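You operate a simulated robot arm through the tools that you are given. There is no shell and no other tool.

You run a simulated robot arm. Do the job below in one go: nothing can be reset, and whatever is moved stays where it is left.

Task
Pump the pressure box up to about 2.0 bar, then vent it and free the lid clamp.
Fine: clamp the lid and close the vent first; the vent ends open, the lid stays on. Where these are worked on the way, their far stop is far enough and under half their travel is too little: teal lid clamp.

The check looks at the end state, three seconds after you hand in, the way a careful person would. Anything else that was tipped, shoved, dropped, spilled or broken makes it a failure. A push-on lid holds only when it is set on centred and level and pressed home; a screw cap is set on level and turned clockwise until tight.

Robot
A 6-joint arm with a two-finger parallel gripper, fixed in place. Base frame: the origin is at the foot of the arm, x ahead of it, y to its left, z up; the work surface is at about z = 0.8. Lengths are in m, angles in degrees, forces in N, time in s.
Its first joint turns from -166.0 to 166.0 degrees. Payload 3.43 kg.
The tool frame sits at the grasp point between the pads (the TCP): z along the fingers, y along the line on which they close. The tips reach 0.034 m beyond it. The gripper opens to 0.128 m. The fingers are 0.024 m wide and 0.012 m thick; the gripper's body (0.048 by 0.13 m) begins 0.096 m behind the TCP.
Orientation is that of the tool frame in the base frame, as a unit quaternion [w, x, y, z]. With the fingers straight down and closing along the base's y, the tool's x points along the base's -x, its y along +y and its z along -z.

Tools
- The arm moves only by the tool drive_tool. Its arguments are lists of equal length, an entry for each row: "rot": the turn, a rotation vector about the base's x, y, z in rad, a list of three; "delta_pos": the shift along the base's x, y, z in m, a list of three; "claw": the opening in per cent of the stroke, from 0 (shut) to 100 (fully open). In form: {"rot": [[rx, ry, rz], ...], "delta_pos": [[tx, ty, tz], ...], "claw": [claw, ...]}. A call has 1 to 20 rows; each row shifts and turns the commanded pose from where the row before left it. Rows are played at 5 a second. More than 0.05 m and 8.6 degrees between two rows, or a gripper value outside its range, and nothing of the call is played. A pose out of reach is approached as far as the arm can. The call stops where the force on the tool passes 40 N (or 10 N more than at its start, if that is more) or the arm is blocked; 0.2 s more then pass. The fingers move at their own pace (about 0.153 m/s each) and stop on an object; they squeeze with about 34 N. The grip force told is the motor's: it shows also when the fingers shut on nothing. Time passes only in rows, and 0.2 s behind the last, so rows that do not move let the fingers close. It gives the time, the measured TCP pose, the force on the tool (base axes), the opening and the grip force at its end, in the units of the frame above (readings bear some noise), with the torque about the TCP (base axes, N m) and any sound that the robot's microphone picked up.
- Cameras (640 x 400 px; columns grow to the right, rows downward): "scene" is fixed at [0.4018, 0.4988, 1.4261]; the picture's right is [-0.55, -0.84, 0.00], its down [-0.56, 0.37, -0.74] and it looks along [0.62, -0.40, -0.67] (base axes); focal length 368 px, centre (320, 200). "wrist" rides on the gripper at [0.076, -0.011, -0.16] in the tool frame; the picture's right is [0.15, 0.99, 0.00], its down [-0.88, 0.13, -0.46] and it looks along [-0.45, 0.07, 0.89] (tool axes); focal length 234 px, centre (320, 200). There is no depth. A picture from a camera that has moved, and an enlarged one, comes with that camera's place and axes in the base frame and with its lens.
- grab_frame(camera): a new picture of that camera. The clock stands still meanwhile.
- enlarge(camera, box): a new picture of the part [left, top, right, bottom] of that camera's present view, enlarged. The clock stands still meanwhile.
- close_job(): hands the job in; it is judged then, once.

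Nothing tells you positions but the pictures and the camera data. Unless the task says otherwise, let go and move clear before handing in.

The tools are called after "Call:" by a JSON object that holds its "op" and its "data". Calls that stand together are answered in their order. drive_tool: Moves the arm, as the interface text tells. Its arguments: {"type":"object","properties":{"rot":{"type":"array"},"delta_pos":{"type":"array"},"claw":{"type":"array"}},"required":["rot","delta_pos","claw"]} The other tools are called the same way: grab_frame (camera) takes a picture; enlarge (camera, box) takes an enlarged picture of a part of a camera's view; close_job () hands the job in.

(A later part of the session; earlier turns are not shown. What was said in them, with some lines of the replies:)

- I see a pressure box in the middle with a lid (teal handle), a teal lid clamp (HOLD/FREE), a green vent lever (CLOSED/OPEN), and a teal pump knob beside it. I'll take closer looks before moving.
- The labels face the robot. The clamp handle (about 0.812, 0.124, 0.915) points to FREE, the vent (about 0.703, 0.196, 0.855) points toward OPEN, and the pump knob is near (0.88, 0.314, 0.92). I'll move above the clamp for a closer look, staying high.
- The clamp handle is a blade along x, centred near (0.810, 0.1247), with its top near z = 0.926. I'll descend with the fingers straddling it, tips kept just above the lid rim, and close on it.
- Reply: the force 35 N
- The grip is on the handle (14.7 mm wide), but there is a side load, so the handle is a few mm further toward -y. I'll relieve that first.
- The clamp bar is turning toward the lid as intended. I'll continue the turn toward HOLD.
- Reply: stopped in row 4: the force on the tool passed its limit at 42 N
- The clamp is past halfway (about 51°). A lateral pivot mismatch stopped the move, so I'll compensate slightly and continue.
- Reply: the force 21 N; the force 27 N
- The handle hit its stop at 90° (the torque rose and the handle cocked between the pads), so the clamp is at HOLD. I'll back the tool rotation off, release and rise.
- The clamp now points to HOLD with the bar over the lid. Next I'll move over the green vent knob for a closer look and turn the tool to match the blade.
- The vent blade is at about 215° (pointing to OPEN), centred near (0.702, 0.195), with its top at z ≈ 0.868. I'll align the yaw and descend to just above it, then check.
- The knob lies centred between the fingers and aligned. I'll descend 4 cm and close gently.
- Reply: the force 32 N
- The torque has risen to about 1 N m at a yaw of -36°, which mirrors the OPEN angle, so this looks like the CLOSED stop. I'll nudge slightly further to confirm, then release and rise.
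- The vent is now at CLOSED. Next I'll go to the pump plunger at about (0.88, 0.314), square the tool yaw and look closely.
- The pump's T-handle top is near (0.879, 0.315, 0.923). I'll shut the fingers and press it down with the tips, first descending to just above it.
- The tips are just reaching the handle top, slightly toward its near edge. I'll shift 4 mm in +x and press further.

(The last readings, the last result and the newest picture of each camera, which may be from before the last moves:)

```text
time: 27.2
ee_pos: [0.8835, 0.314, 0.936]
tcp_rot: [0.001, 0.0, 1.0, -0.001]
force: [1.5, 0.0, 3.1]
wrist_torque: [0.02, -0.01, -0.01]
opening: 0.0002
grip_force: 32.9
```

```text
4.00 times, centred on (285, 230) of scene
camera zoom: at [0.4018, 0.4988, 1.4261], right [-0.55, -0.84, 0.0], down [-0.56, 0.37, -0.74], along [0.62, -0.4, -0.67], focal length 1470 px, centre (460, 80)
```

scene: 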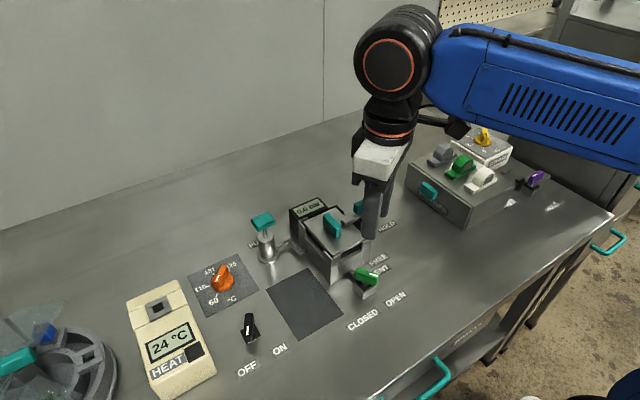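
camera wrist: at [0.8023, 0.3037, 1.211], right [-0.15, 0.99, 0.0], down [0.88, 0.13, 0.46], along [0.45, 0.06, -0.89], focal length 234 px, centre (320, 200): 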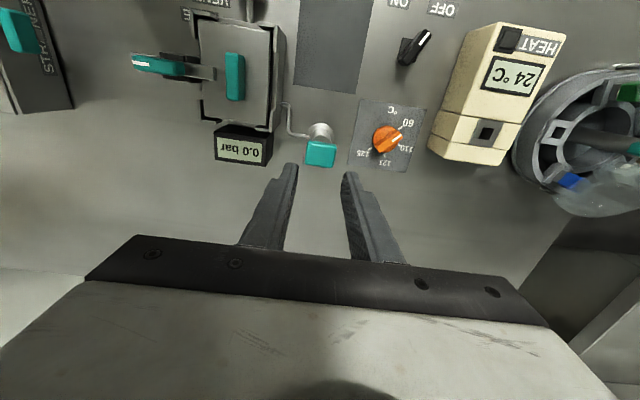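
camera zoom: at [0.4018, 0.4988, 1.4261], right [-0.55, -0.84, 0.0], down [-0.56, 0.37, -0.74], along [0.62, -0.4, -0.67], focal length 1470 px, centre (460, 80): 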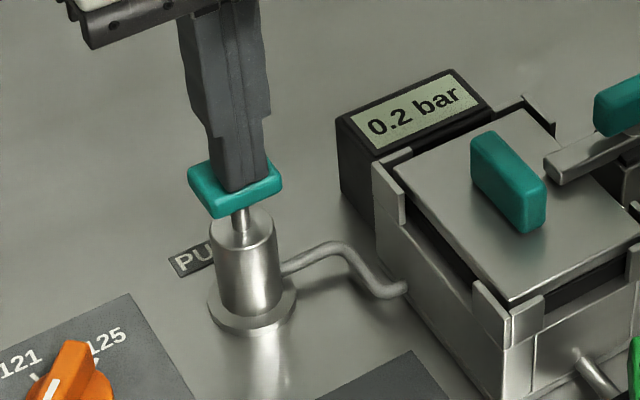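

The plunger moves and the gauge shows 0.2 bar. I'll continue the stroke.

Call:
{"op": "drive_tool", "data": {"rot": [[0, 0, 0], [0, 0, 0], [0, 0, 0]], "delta_pos": [[0, 0, -0.004], [0, 0, -0.004], [0, 0, -0.003]], "claw": [0, 0, 0]}}

Call:
{"op": "enlarge", "data": {"camera": "scene", "box": [230, 180, 340, 280]}}

```text
time: 28.0
ee_pos: [0.8833, 0.3141, 0.9252]
tcp_rot: [0.001, 0.0, 1.0, -0.002]
force: [2.1, -1.2, 5.4]
wrist_torque: [0.01, -0.03, -0.02]
opening: 0.0002
grip_force: 32.7
```

```text
4.00 times, centred on (285, 230) of scene
camera zoom: at [0.4018, 0.4988, 1.4261], right [-0.55, -0.84, 0.0], down [-0.56, 0.37, -0.74], along [0.62, -0.4, -0.67], focal length 1470 px, centre (460, 80)
```

zoom: 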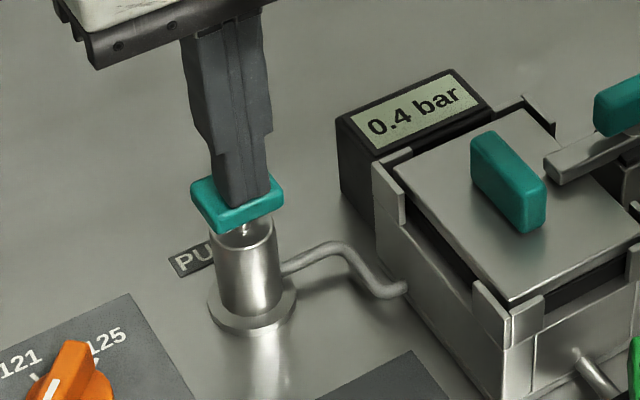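

Call:
{"op": "drive_tool", "data": {"rot": [[0, 0, 0], [0, 0, 0], [0, 0, 0]], "delta_pos": [[0, 0, -0.003], [0, 0, -0.003], [0, 0, -0.003]], "claw": [0, 0, 0]}}

Call:
{"op": "enlarge", "data": {"camera": "scene", "box": [230, 180, 340, 280]}}

```text
time: 28.8
ee_pos: [0.8839, 0.3137, 0.917]
tcp_rot: [0.001, 0.0, 1.0, 0.0]
force: [2.4, -0.5, 15.3]
wrist_torque: [0.04, -0.04, 0.03]
opening: 0.0
grip_force: 33.0
```

```text
4.00 times, centred on (285, 230) of scene
camera zoom: at [0.4018, 0.4988, 1.4261], right [-0.55, -0.84, 0.0], down [-0.56, 0.37, -0.74], along [0.62, -0.4, -0.67], focal length 1470 px, centre (460, 80)
```

zoom: 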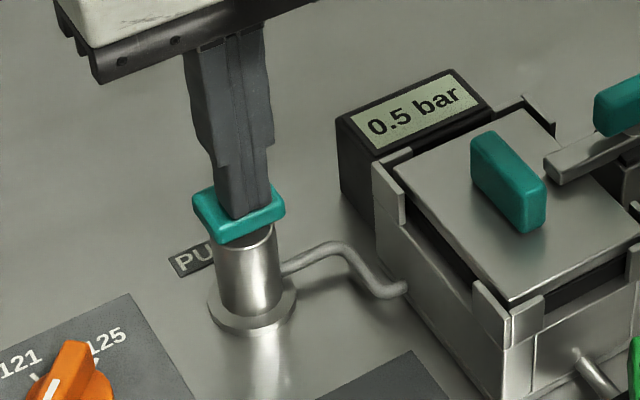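

The stroke is at the bottom with 0.5 bar. I'll lift now to see whether the plunger springs back.

Call:
{"op": "drive_tool", "data": {"rot": [[0, 0, 0], [0, 0, 0], [0, 0, 0], [0, 0, 0]], "delta_pos": [[0, 0, 0.01], [0, 0, 0.01], [0, 0, 0.01], [0, 0, 0.005]], "claw": [0, 0, 0, 0]}}

Call:
{"op": "enlarge", "data": {"camera": "scene", "box": [230, 180, 340, 280]}}

```text
time: 29.8
ee_pos: [0.8834, 0.3147, 0.9502]
tcp_rot: [0.0, 0.0, 1.0, -0.002]
force: [-0.4, 0.0, 0.3]
wrist_torque: [-0.05, 0.0, 0.02]
opening: 0.0
grip_force: 33.3
```

```text
4.00 times, centred on (285, 230) of scene
camera zoom: at [0.4018, 0.4988, 1.4261], right [-0.55, -0.84, 0.0], down [-0.56, 0.37, -0.74], along [0.62, -0.4, -0.67], focal length 1470 px, centre (460, 80)
```

zoom: 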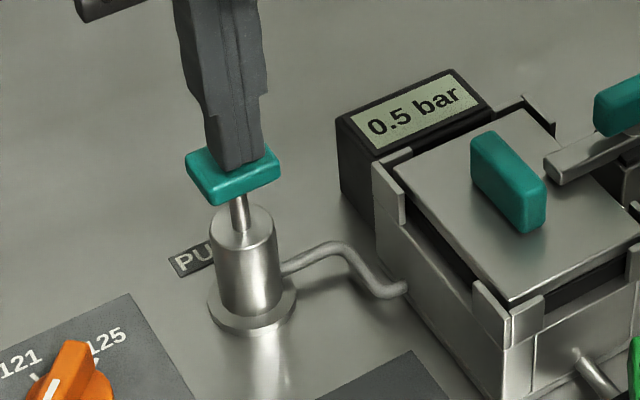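

The plunger springs back and the pressure holds at 0.5 bar. I'll do one more full stroke and check.

Call:
{"op": "drive_tool", "data": {"rot": [[0, 0, 0], [0, 0, 0], [0, 0, 0], [0, 0, 0], [0, 0, 0], [0, 0, 0], [0, 0, 0], [0, 0, 0], [0, 0, 0]], "delta_pos": [[0, 0, -0.008], [0, 0, -0.008], [0, 0, -0.008], [0, 0, -0.008], [0, 0, -0.001], [0, 0, 0.011], [0, 0, 0.011], [0, 0, 0.011], [0, 0, 0]], "claw": [0, 0, 0, 0, 0, 0, 0, 0, 0]}}

Call:
{"op": "enlarge", "data": {"camera": "scene", "box": [230, 180, 340, 280]}}

```text
time: 31.8
ee_pos: [0.8845, 0.3143, 0.951]
tcp_rot: [0.001, 0.0, 1.0, -0.001]
force: [0.2, -1.1, -0.2]
wrist_torque: [0.03, 0.01, -0.01]
opening: 0.0
grip_force: 33.0
```

```text
4.00 times, centred on (285, 230) of scene
camera zoom: at [0.4018, 0.4988, 1.4261], right [-0.55, -0.84, 0.0], down [-0.56, 0.37, -0.74], along [0.62, -0.4, -0.67], focal length 1470 px, centre (460, 80)
```

zoom: 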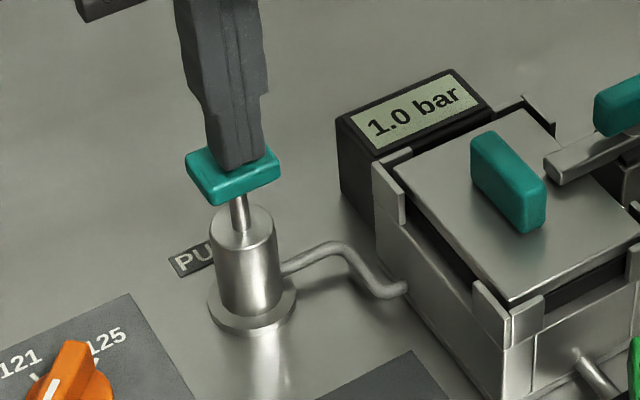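

The gauge reads 1.0 bar, so each full stroke adds 0.5. I'll do a third stroke and check again.

Call:
{"op": "drive_tool", "data": {"rot": [[0, 0, 0], [0, 0, 0], [0, 0, 0], [0, 0, 0], [0, 0, 0], [0, 0, 0], [0, 0, 0], [0, 0, 0], [0, 0, 0]], "delta_pos": [[0, 0, -0.008], [0, 0, -0.008], [0, 0, -0.008], [0, 0, -0.008], [0, 0, -0.001], [0, 0, 0.011], [0, 0, 0.011], [0, 0, 0.011], [0, 0, 0]], "claw": [0, 0, 0, 0, 0, 0, 0, 0, 0]}}

Call:
{"op": "enlarge", "data": {"camera": "scene", "box": [230, 180, 340, 280]}}

```text
time: 33.8
ee_pos: [0.883, 0.3144, 0.952]
tcp_rot: [0.0, -0.001, 1.0, -0.002]
force: [0.0, -0.9, 0.2]
wrist_torque: [-0.05, 0.01, -0.05]
opening: 0.0
grip_force: 32.7
```

```text
4.00 times, centred on (285, 230) of scene
camera zoom: at [0.4018, 0.4988, 1.4261], right [-0.55, -0.84, 0.0], down [-0.56, 0.37, -0.74], along [0.62, -0.4, -0.67], focal length 1470 px, centre (460, 80)
```

zoom: 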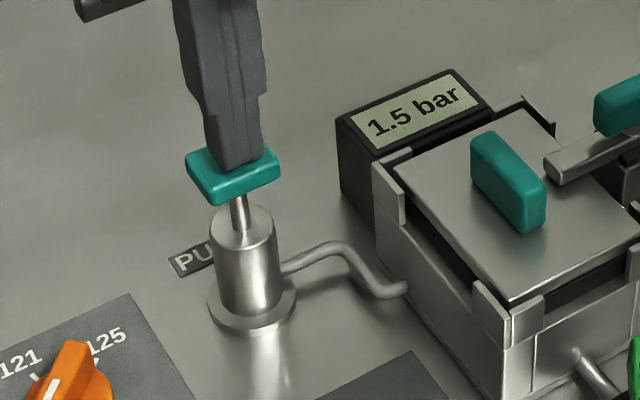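

The gauge reads 1.5 bar, so one last stroke should bring it to 2.0.

Call:
{"op": "drive_tool", "data": {"rot": [[0, 0, 0], [0, 0, 0], [0, 0, 0], [0, 0, 0], [0, 0, 0]], "delta_pos": [[0, 0, -0.008], [0, 0, -0.008], [0, 0, -0.008], [0, 0, -0.008], [0, 0, -0.001]], "claw": [0, 0, 0, 0, 0]}}

Call:
{"op": "enlarge", "data": {"camera": "scene", "box": [230, 180, 340, 280]}}

```text
time: 35.0
ee_pos: [0.882, 0.3138, 0.919]
tcp_rot: [0.0, 0.0, 1.0, -0.002]
force: [-0.2, 3.1, 7.7]
wrist_torque: [0.15, 0.05, 0.01]
opening: 0.0
grip_force: 33.3
```

```text
4.00 times, centred on (285, 230) of scene
camera zoom: at [0.4018, 0.4988, 1.4261], right [-0.55, -0.84, 0.0], down [-0.56, 0.37, -0.74], along [0.62, -0.4, -0.67], focal length 1470 px, centre (460, 80)
```

zoom: 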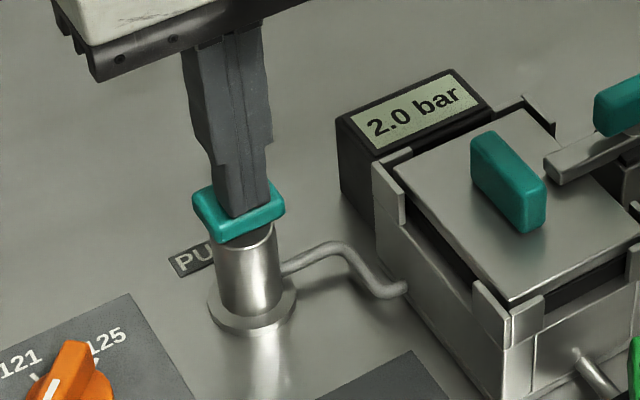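

The gauge reads 2.0 bar. I'll lift off and move back over the vent knob, yawed to match its CLOSED angle.

Call:
{"op": "drive_tool", "data": {"rot": [[0, 0, 0], [0, 0, 0], [0, 0, 0], [0, 0, 0], [0, 0, -0.0775], [0, 0, -0.0775], [0, 0, -0.0775], [0, 0, -0.0775], [0, 0, -0.0775], [0, 0, -0.0775], [0, 0, -0.0775], [0, 0, -0.0775], [0, 0, 0]], "delta_pos": [[0, 0, 0.015], [0, 0, 0.035], [0, 0, 0.04], [0, 0, 0.04], [-0.0226, -0.01475, 0], [-0.0226, -0.01475, 0], [-0.0226, -0.01475, 0], [-0.0226, -0.01475, 0], [-0.0226, -0.01475, 0], [-0.0226, -0.01475, 0], [-0.0226, -0.01475, 0], [-0.0226, -0.01475, 0], [0, 0, 0]], "claw": [0, 0, 0, 0, 10, 20, 30, 30, 30, 30, 30, 30, 30]}}

Call:
{"op": "enlarge", "data": {"camera": "wrist", "box": [240, 80, 400, 240]}}

Call:
{"op": "grab_frame", "data": {"camera": "scene"}}

```text
time: 37.8
ee_pos: [0.7029, 0.1959, 1.0481]
tcp_rot: [0.0, 0.305, 0.952, -0.002]
force: [0.3, 0.0, 0.0]
wrist_torque: [0.02, 0.01, 0.02]
opening: 0.0383
grip_force: 0.1
```

```text
2.50 times, centred on (320, 160) of wrist
camera zoom: at [0.6346, 0.2327, 1.2069], right [0.46, 0.89, 0.0], down [0.79, -0.4, 0.46], along [0.4, -0.21, -0.89], focal length 585 px, centre (320, 300)
```

zoom: 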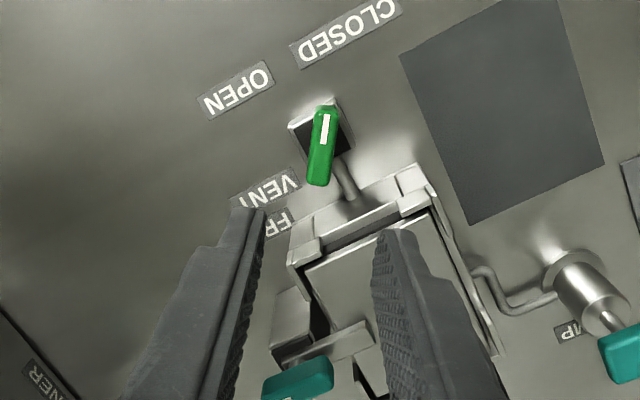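

```text
taken
```

scene: 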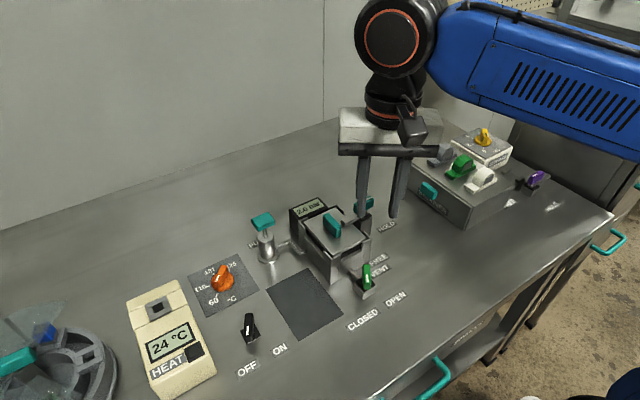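

The tool is aligned with the vent blade. I'll descend, close on it and turn it back to OPEN (+z).

Call:
{"op": "drive_tool", "data": {"rot": [[0, 0, 0], [0, 0, 0], [0, 0, 0], [0, 0, 0], [0, 0, 0], [0, 0, 0], [0, 0, 0], [0, 0, 0], [0, 0, 0], [0, 0, 0]], "delta_pos": [[0, 0, -0.035], [0, 0, -0.035], [0, 0, -0.03], [0, 0, -0.025], [0, 0, -0.02], [0, 0, -0.018], [0, 0, 0], [0, 0, 0], [0, 0, 0], [0, 0, 0]], "claw": [30, 30, 30, 30, 30, 30, 20, 10, 0, 0]}}

Call:
{"op": "enlarge", "data": {"camera": "scene", "box": [310, 220, 430, 320]}}

```text
time: 40.0
ee_pos: [0.7051, 0.1959, 0.8846]
tcp_rot: [0.001, 0.305, 0.952, -0.001]
force: [7.0, 7.9, -3.6]
wrist_torque: [0.15, -0.64, 0.47]
opening: 0.0146
grip_force: 45.0
```

```text
4.00 times, centred on (370, 270) of scene
camera zoom: at [0.4018, 0.4988, 1.4261], right [-0.55, -0.84, 0.0], down [-0.56, 0.37, -0.74], along [0.62, -0.4, -0.67], focal length 1470 px, centre (120, -80)
```

zoom: 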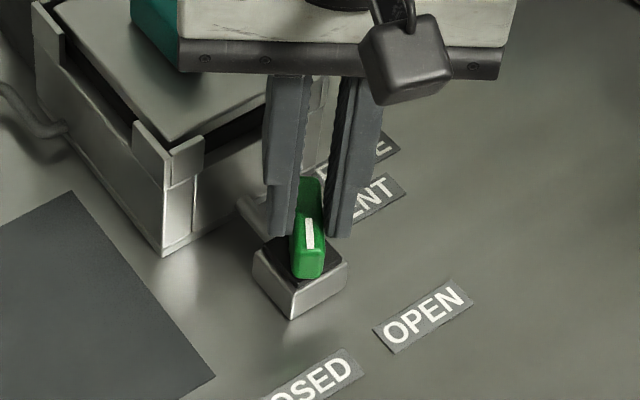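

Call:
{"op": "drive_tool", "data": {"rot": [[0, 0, 0.05], [0, 0, 0.1], [0, 0, 0.1], [0, 0, 0.1]], "delta_pos": [[0.0006, 0.0007, 0], [0, 0, 0], [0, 0, 0], [0, 0, 0]], "claw": [0, 0, 0, 0]}}

Call:
{"op": "enlarge", "data": {"camera": "scene", "box": [290, 180, 430, 300]}}

```text
time: 41.0
ee_pos: [0.7036, 0.1961, 0.8856]
tcp_rot: [-0.001, 0.135, 0.991, -0.003]
force: [-4.6, -11.8, -10.9]
wrist_torque: [-0.58, -0.6, -0.04]
opening: 0.0148
grip_force: 44.5
```

```text
3.33 times, centred on (360, 240) of scene
camera zoom: at [0.4018, 0.4988, 1.4261], right [-0.55, -0.84, 0.0], down [-0.56, 0.37, -0.74], along [0.62, -0.4, -0.67], focal length 1225 px, centre (187, 67)
```

zoom: 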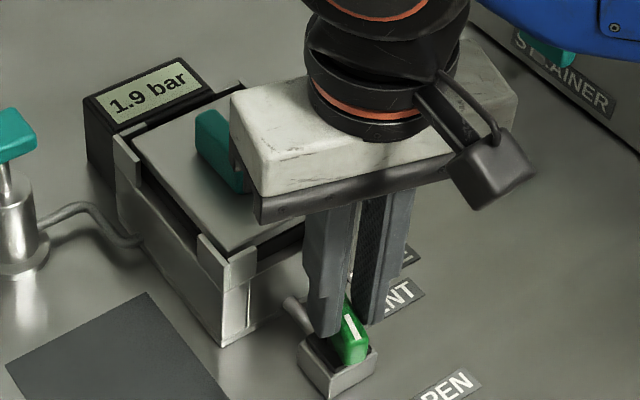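

The vent is starting to bleed (1.9 bar). I'll continue turning to OPEN.

Call:
{"op": "drive_tool", "data": {"rot": [[0, 0, 0], [0, 0, 0.1], [0, 0, 0.1], [0, 0, 0.1]], "delta_pos": [[-0.0004, -0.0012, -0.0007], [0, 0, 0], [0, 0, 0], [0, 0, 0]], "claw": [0, 0, 0, 0]}}

```text
time: 42.0
ee_pos: [0.7026, 0.1942, 0.8849]
tcp_rot: [0.001, -0.016, 1.0, -0.001]
force: [-1.9, -7.5, 2.1]
wrist_torque: [-0.18, -0.23, -0.02]
opening: 0.0147
grip_force: 45.5
```

Call:
{"op": "drive_tool", "data": {"rot": [[0, 0, 0], [0, 0, 0.1], [0, 0, 0.1], [0, 0, 0.1]], "delta_pos": [[-0.0002, -0.0007, 0], [0, 0, 0], [0, 0, 0], [0, 0, 0]], "claw": [0, 0, 0, 0]}}

```text
time: 43.0
ee_pos: [0.7018, 0.1949, 0.885]
tcp_rot: [0.002, -0.164, 0.986, -0.002]
force: [11.3, -3.3, 12.7]
wrist_torque: [-0.46, 0.85, -0.01]
opening: 0.0149
grip_force: 45.0
```

Call:
{"op": "drive_tool", "data": {"rot": [[0, 0, 0], [0, 0, 0.1], [0, 0, 0.1], [0, 0, 0.1], [0, 0, 0]], "delta_pos": [[0.001, -0.0003, 0.0006], [0, 0, 0], [0, 0, 0], [0, 0, 0], [0, 0, 0]], "claw": [0, 0, 0, 0, 0]}}

Call:
{"op": "enlarge", "data": {"camera": "scene", "box": [290, 180, 430, 300]}}

```text
time: 44.2
ee_pos: [0.7024, 0.1951, 0.8853]
tcp_rot: [0.001, -0.31, 0.951, -0.002]
force: [-3.9, -6.8, -2.1]
wrist_torque: [-0.12, 0.35, -0.99]
opening: 0.0147
grip_force: 45.1
```

```text
3.33 times, centred on (360, 240) of scene
camera zoom: at [0.4018, 0.4988, 1.4261], right [-0.55, -0.84, 0.0], down [-0.56, 0.37, -0.74], along [0.62, -0.4, -0.67], focal length 1225 px, centre (187, 67)
```

zoom: 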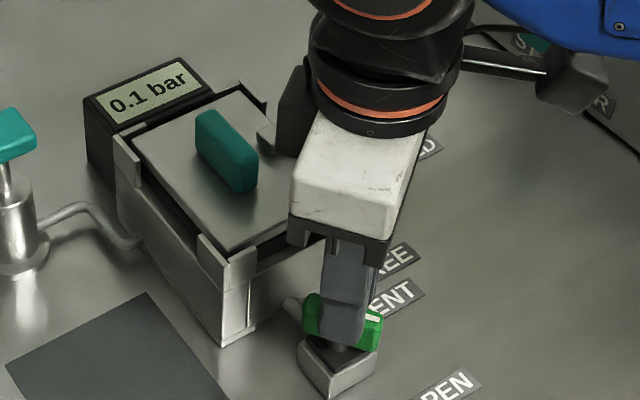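

The vent is at its OPEN stop (torque about -1 N m) and the pressure is down to 0.1 bar. I'll nudge it against the stop, release and rise.

Call:
{"op": "drive_tool", "data": {"rot": [[0, 0, 0.05], [0, 0, 0], [0, 0, -0.05], [0, 0, 0], [0, 0, 0], [0, 0, 0], [0, 0, 0], [0, 0, 0], [0, 0, 0]], "delta_pos": [[0, 0, 0], [0, 0, 0], [0, 0, 0], [0, 0, 0], [0, 0, 0], [0, 0, 0.03], [0, 0, 0.04], [0, 0, 0.05], [0, 0, 0.04]], "claw": [0, 0, 0, 20, 30, 30, 30, 30, 30]}}

Call:
{"op": "grab_frame", "data": {"camera": "wrist"}}

Call:
{"op": "enlarge", "data": {"camera": "scene", "box": [290, 180, 430, 320]}}

```text
time: 46.2
ee_pos: [0.7022, 0.1944, 1.0453]
tcp_rot: [0.0, -0.31, 0.951, -0.002]
force: [0.5, 1.1, 0.0]
wrist_torque: [0.02, -0.01, -0.02]
opening: 0.0383
grip_force: 0.0
```

```text
taken
camera wrist: at [0.6483, 0.1421, 1.2044], right [-0.7, 0.71, 0.0], down [0.63, 0.62, 0.46], along [0.33, 0.32, -0.89], focal length 234 px, centre (320, 200)
```

wrist: 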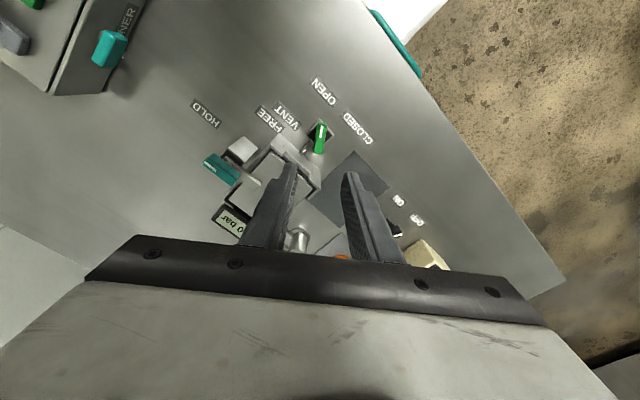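

```text
2.86 times, centred on (360, 250) of scene
camera zoom: at [0.4018, 0.4988, 1.4261], right [-0.55, -0.84, 0.0], down [-0.56, 0.37, -0.74], along [0.62, -0.4, -0.67], focal length 1050 px, centre (206, 57)
```

zoom: 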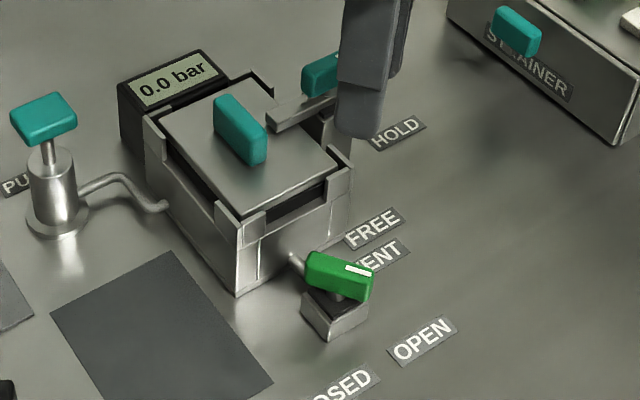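

The gauge shows 0.0 bar and the vent points to OPEN. Now I'll return to the clamp with the yaw at +90° to grip the handle and turn it back to FREE.

Call:
{"op": "drive_tool", "data": {"rot": [[0, 0, 0.1176], [0, 0, 0.1176], [0, 0, 0.1176], [0, 0, 0.1176], [0, 0, 0.1176], [0, 0, 0.1176], [0, 0, 0.1176], [0, 0, 0.1176], [0, 0, 0]], "delta_pos": [[0.0141, -0.0093, 0], [0.0141, -0.0093, 0], [0.0141, -0.0093, 0], [0.0141, -0.0093, 0], [0.0141, -0.0093, 0], [0.0141, -0.0093, 0], [0.0141, -0.0093, 0], [0.0141, -0.0093, 0], [0, 0, 0]], "claw": [30, 30, 30, 30, 30, 30, 30, 30, 30]}}

Call:
{"op": "enlarge", "data": {"camera": "wrist", "box": [240, 80, 400, 240]}}

```text
time: 48.2
ee_pos: [0.816, 0.1196, 1.0437]
tcp_rot: [-0.002, 0.708, -0.707, 0.001]
force: [0.0, -1.0, -0.3]
wrist_torque: [0.01, 0.02, -0.01]
opening: 0.0383
grip_force: 0.0
```

```text
2.50 times, centred on (320, 160) of wrist
camera zoom: at [0.8277, 0.045, 1.2041], right [-0.99, -0.15, 0.0], down [-0.13, 0.88, 0.46], along [-0.06, 0.45, -0.89], focal length 585 px, centre (320, 300)
```

zoom: 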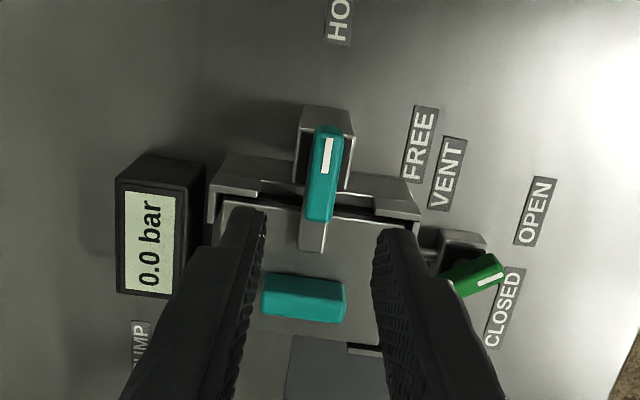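

Call:
{"op": "drive_tool", "data": {"rot": [[0, 0, 0], [0, 0, 0], [0, 0, 0], [0, 0, 0], [0, 0, 0], [0, 0, 0], [0, 0, 0], [0, 0, 0], [0, 0, 0]], "delta_pos": [[0, 0.0005, -0.03], [0, 0, -0.025], [0, 0, -0.02], [0, 0, -0.015], [0, 0, -0.012], [0, 0, 0], [0, 0, 0], [0, 0, 0], [0, 0, 0]], "claw": [30, 30, 30, 30, 30, 20, 10, 0, 0]}}

Call:
{"op": "enlarge", "data": {"camera": "scene", "box": [290, 150, 430, 250]}}

```text
time: 50.4
ee_pos: [0.814, 0.121, 0.9428]
tcp_rot: [0.0, -0.707, 0.708, 0.001]
force: [-13.8, 0.2, 1.8]
wrist_torque: [0.3, 0.19, -0.05]
opening: 0.0148
grip_force: 44.9
stopped in row 9: the force on the tool passed its limit at 41 N (the readings are from after the stop); the commanded pose is now the measured one
```

```text
4.00 times, centred on (360, 200) of scene
camera zoom: at [0.4018, 0.4988, 1.4261], right [-0.55, -0.84, 0.0], down [-0.56, 0.37, -0.74], along [0.62, -0.4, -0.67], focal length 1470 px, centre (160, 200)
```

zoom: 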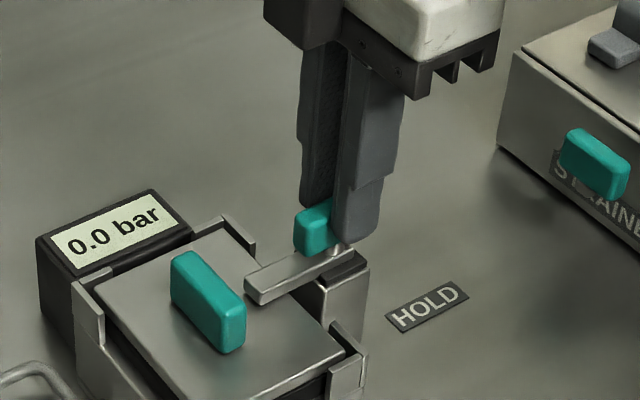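

The handle is gripped. I'll relieve the side load and turn back toward FREE (-z), adjusting as I go.

Call:
{"op": "drive_tool", "data": {"rot": [[0, 0, 0], [0, 0, 0]], "delta_pos": [[-0.0013, 0, 0], [0, 0, 0]], "claw": [0, 0]}}

Call:
{"op": "drive_tool", "data": {"rot": [[0, 0, -0.1], [0, 0, -0.1], [0, 0, -0.1], [0, 0, -0.1]], "delta_pos": [[0, 0, 0], [0, 0, 0], [0, 0, 0], [0, 0, 0]], "claw": [0, 0, 0, 0]}}

```text
time: 51.0
ee_pos: [0.815, 0.12, 0.9421]
tcp_rot: [-0.001, 0.707, -0.707, 0.001]
force: [0.0, 0.7, 8.3]
wrist_torque: [-0.34, 0.09, 0.0]
opening: 0.0147
grip_force: 45.0
```

```text
time: 52.0
ee_pos: [0.8138, 0.1211, 0.9433]
tcp_rot: [0.0, -0.552, 0.834, 0.001]
force: [2.5, 0.6, 12.8]
wrist_torque: [-0.64, 0.23, 0.03]
opening: 0.0148
grip_force: 44.9
```

Turning smoothly now (yaw about 67°). I'll continue.

Call:
{"op": "drive_tool", "data": {"rot": [[0, 0, -0.1], [0, 0, -0.1], [0, 0, -0.1], [0, 0, -0.1], [0, 0, -0.1]], "delta_pos": [[0, 0, 0], [0, 0, 0], [0, 0, 0], [0, 0, 0], [0, 0, 0]], "claw": [0, 0, 0, 0, 0]}}

```text
time: 53.2
ee_pos: [0.8141, 0.1214, 0.9433]
tcp_rot: [0.0, -0.328, 0.945, 0.0]
force: [-8.9, 4.9, 10.7]
wrist_torque: [0.83, -0.62, -0.02]
opening: 0.0147
grip_force: 44.4
```

Call:
{"op": "drive_tool", "data": {"rot": [[0, 0, 0], [0, 0, -0.1], [0, 0, -0.1], [0, 0, -0.1], [0, 0, -0.1]], "delta_pos": [[-0.0008, 0.0005, 0.0005], [0, 0, 0], [0, 0, 0], [0, 0, 0], [0, 0, 0]], "claw": [0, 0, 0, 0, 0]}}

```text
time: 54.4
ee_pos: [0.8148, 0.122, 0.9422]
tcp_rot: [0.0, -0.135, 0.991, 0.0]
force: [-10.8, 8.0, 2.2]
wrist_torque: [0.45, -0.46, 0.02]
opening: 0.0149
grip_force: 44.9
```

Call:
{"op": "drive_tool", "data": {"rot": [[0, 0, 0], [0, 0, -0.09], [0, 0, -0.09], [0, 0, -0.09], [0, 0, 0]], "delta_pos": [[-0.0008, 0.0008, 0], [0, 0, 0], [0, 0, 0], [0, 0, 0], [0, 0, 0]], "claw": [0, 0, 0, 0, 0]}}

Call:
{"op": "enlarge", "data": {"camera": "scene", "box": [290, 150, 430, 250]}}

```text
time: 55.6
ee_pos: [0.8139, 0.1217, 0.9421]
tcp_rot: [0.001, 0.0, 1.0, 0.001]
force: [6.2, 7.2, 6.8]
wrist_torque: [0.24, 0.41, 0.05]
opening: 0.0147
grip_force: 45.7
```

```text
4.00 times, centred on (360, 200) of scene
camera zoom: at [0.4018, 0.4988, 1.4261], right [-0.55, -0.84, 0.0], down [-0.56, 0.37, -0.74], along [0.62, -0.4, -0.67], focal length 1470 px, centre (160, 200)
```

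zoom: 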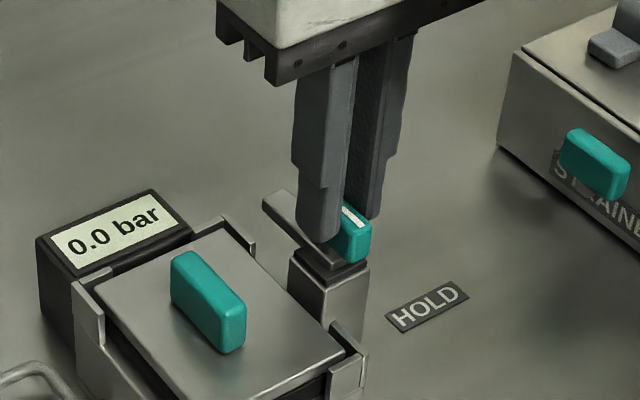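

The clamp is back at its FREE angle. I'll nudge it a little to find the stop.

Call:
{"op": "drive_tool", "data": {"rot": [[0, 0, -0.05], [0, 0, -0.03], [0, 0, 0]], "delta_pos": [[0, 0.0006, 0], [0, 0, 0], [0, 0, 0]], "claw": [0, 0, 0]}}

```text
time: 56.4
ee_pos: [0.8122, 0.1233, 0.9437]
tcp_rot: [0.001, 0.04, 0.999, 0.001]
force: [3.4, 0.9, 7.4]
wrist_torque: [0.0, -0.25, 1.38]
opening: 0.0164
grip_force: 44.9
```

The torque of 1.4 N m and the cocked handle confirm the FREE stop. I'll undo the nudge, release and rise clear.

Call:
{"op": "drive_tool", "data": {"rot": [[0, 0, 0.08], [0, 0, 0], [0, 0, 0], [0, 0, 0], [0, 0, 0], [0, 0, 0], [0, 0, 0], [0, 0, 0]], "delta_pos": [[0, 0, 0], [0, 0, 0], [0, 0, 0], [0, 0, 0.03], [0, 0, 0.05], [0, 0, 0.05], [-0.02, 0, 0.05], [-0.04, 0, 0.03]], "claw": [0, 20, 30, 30, 30, 30, 30, 30]}}

Call:
{"op": "grab_frame", "data": {"camera": "scene"}}

Call:
{"op": "enlarge", "data": {"camera": "scene", "box": [230, 170, 430, 340]}}

Call:
{"op": "grab_frame", "data": {"camera": "wrist"}}

```text
refused: row 7 steps farther than a row can; nothing moved
```

```text
taken
```

scene: 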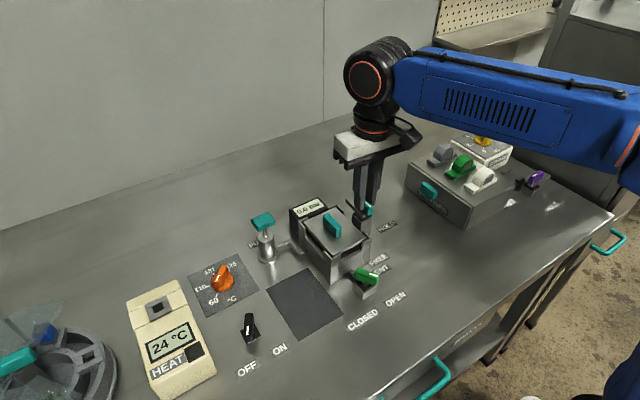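

```text
2.35 times, centred on (330, 255) of scene
camera zoom: at [0.4018, 0.4988, 1.4261], right [-0.55, -0.84, 0.0], down [-0.56, 0.37, -0.74], along [0.62, -0.4, -0.67], focal length 865 px, centre (296, 71)
```

zoom: 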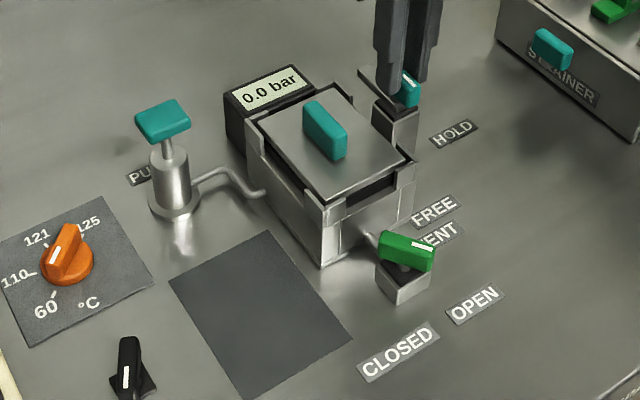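

```text
taken
camera wrist: at [0.7368, 0.1182, 1.1021], right [-0.07, 1.0, 0.0], down [0.89, 0.06, 0.46], along [0.46, 0.03, -0.89], focal length 234 px, centre (320, 200)
```

wrist: 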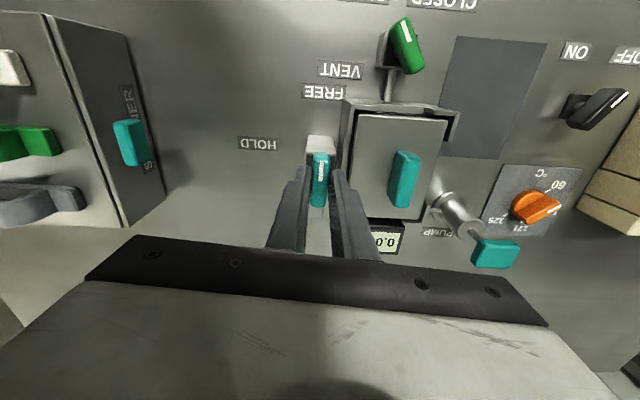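

That call was refused because one step was too long, and nothing moved. I'll repeat it with smaller steps.

Call:
{"op": "drive_tool", "data": {"rot": [[0, 0, 0.08], [0, 0, 0], [0, 0, 0], [0, 0, 0], [0, 0, 0], [0, 0, 0], [0, 0, 0], [0, 0, 0], [0, 0, 0]], "delta_pos": [[0, 0, 0], [0, 0, 0], [0, 0, 0], [0, 0, 0], [0, 0, 0.03], [0, 0, 0.045], [0, 0, 0.045], [-0.02, 0, 0.04], [-0.03, 0, 0.03]], "claw": [0, 15, 30, 30, 30, 30, 30, 30, 30]}}

Call:
{"op": "grab_frame", "data": {"camera": "scene"}}

Call:
{"op": "enlarge", "data": {"camera": "scene", "box": [230, 170, 430, 340]}}

Call:
{"op": "grab_frame", "data": {"camera": "wrist"}}

```text
time: 58.4
ee_pos: [0.7652, 0.1217, 1.1322]
tcp_rot: [-0.001, 0.0, 1.0, 0.0]
force: [0.3, 0.2, -0.5]
wrist_torque: [-0.04, 0.07, 0.02]
opening: 0.0386
grip_force: 0.1
```

```text
taken
```

scene: 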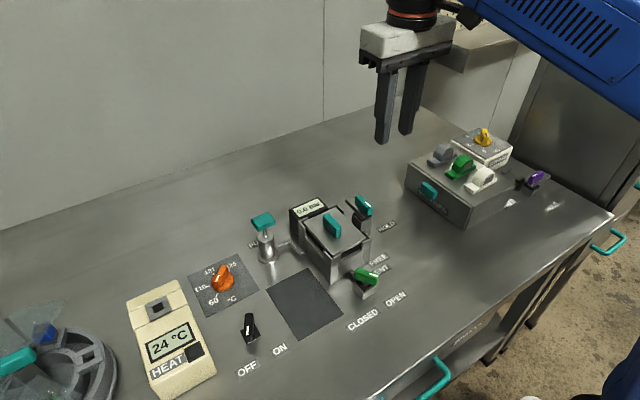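

```text
2.35 times, centred on (330, 255) of scene
camera zoom: at [0.4018, 0.4988, 1.4261], right [-0.55, -0.84, 0.0], down [-0.56, 0.37, -0.74], along [0.62, -0.4, -0.67], focal length 865 px, centre (296, 71)
```

zoom: 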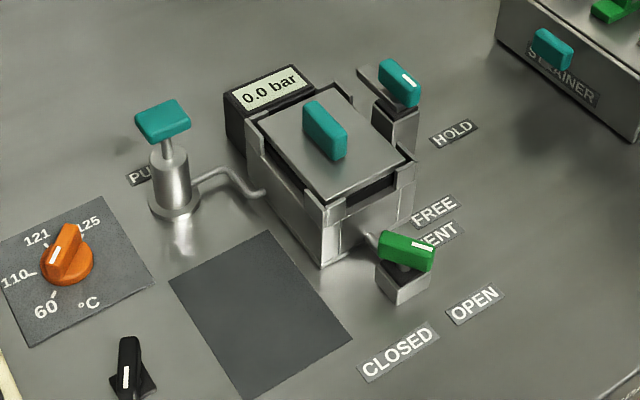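

```text
taken
camera wrist: at [0.6887, 0.1114, 1.2919], right [-0.15, 0.99, 0.0], down [0.88, 0.13, 0.46], along [0.45, 0.07, -0.89], focal length 234 px, centre (320, 200)
```

wrist: 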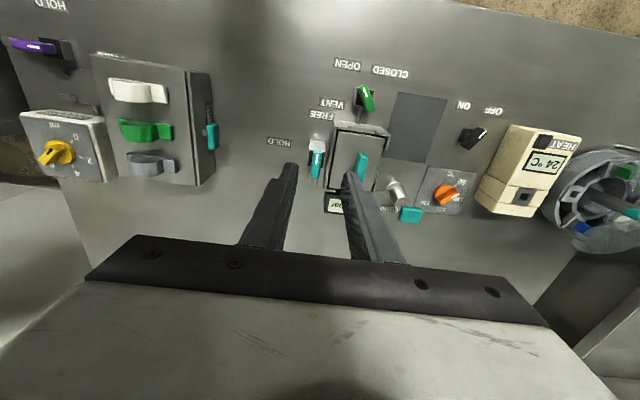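

The box was pumped to 2.0 bar and vented to 0.0. The vent points to OPEN, the clamp is back at FREE, the lid is still on and nothing else was disturbed. The arm is clear, so I'm handing in.

Call:
{"op": "close_job", "data": {}}

```text
The job is handed in.
```

I handed in the job. In the last pictures before that, the vent was open, the lid clamp was free and the lid was still on. The arm was clear, and nothing else had been touched or shifted.

- **Clamp and vent first:** I turned the teal clamp to HOLD and the green vent to CLOSED, each until it hit its stop.
- **Pumping:** four full strokes brought the gauge to 2.0 bar, 0.5 bar per stroke.
- **Venting:** I turned the vent to its OPEN stop and the gauge fell to 0.0 bar before I touched the clamp again.
- **Freeing the clamp:** I turned it back to its FREE stop, let go and raised the arm.

The force limit stopped the arm twice while it was on the clamp handle, once while turning it to HOLD and once while gripping it again. I eased the side load each time and finished the turn. One move was refused because a step was too long, and nothing moved.
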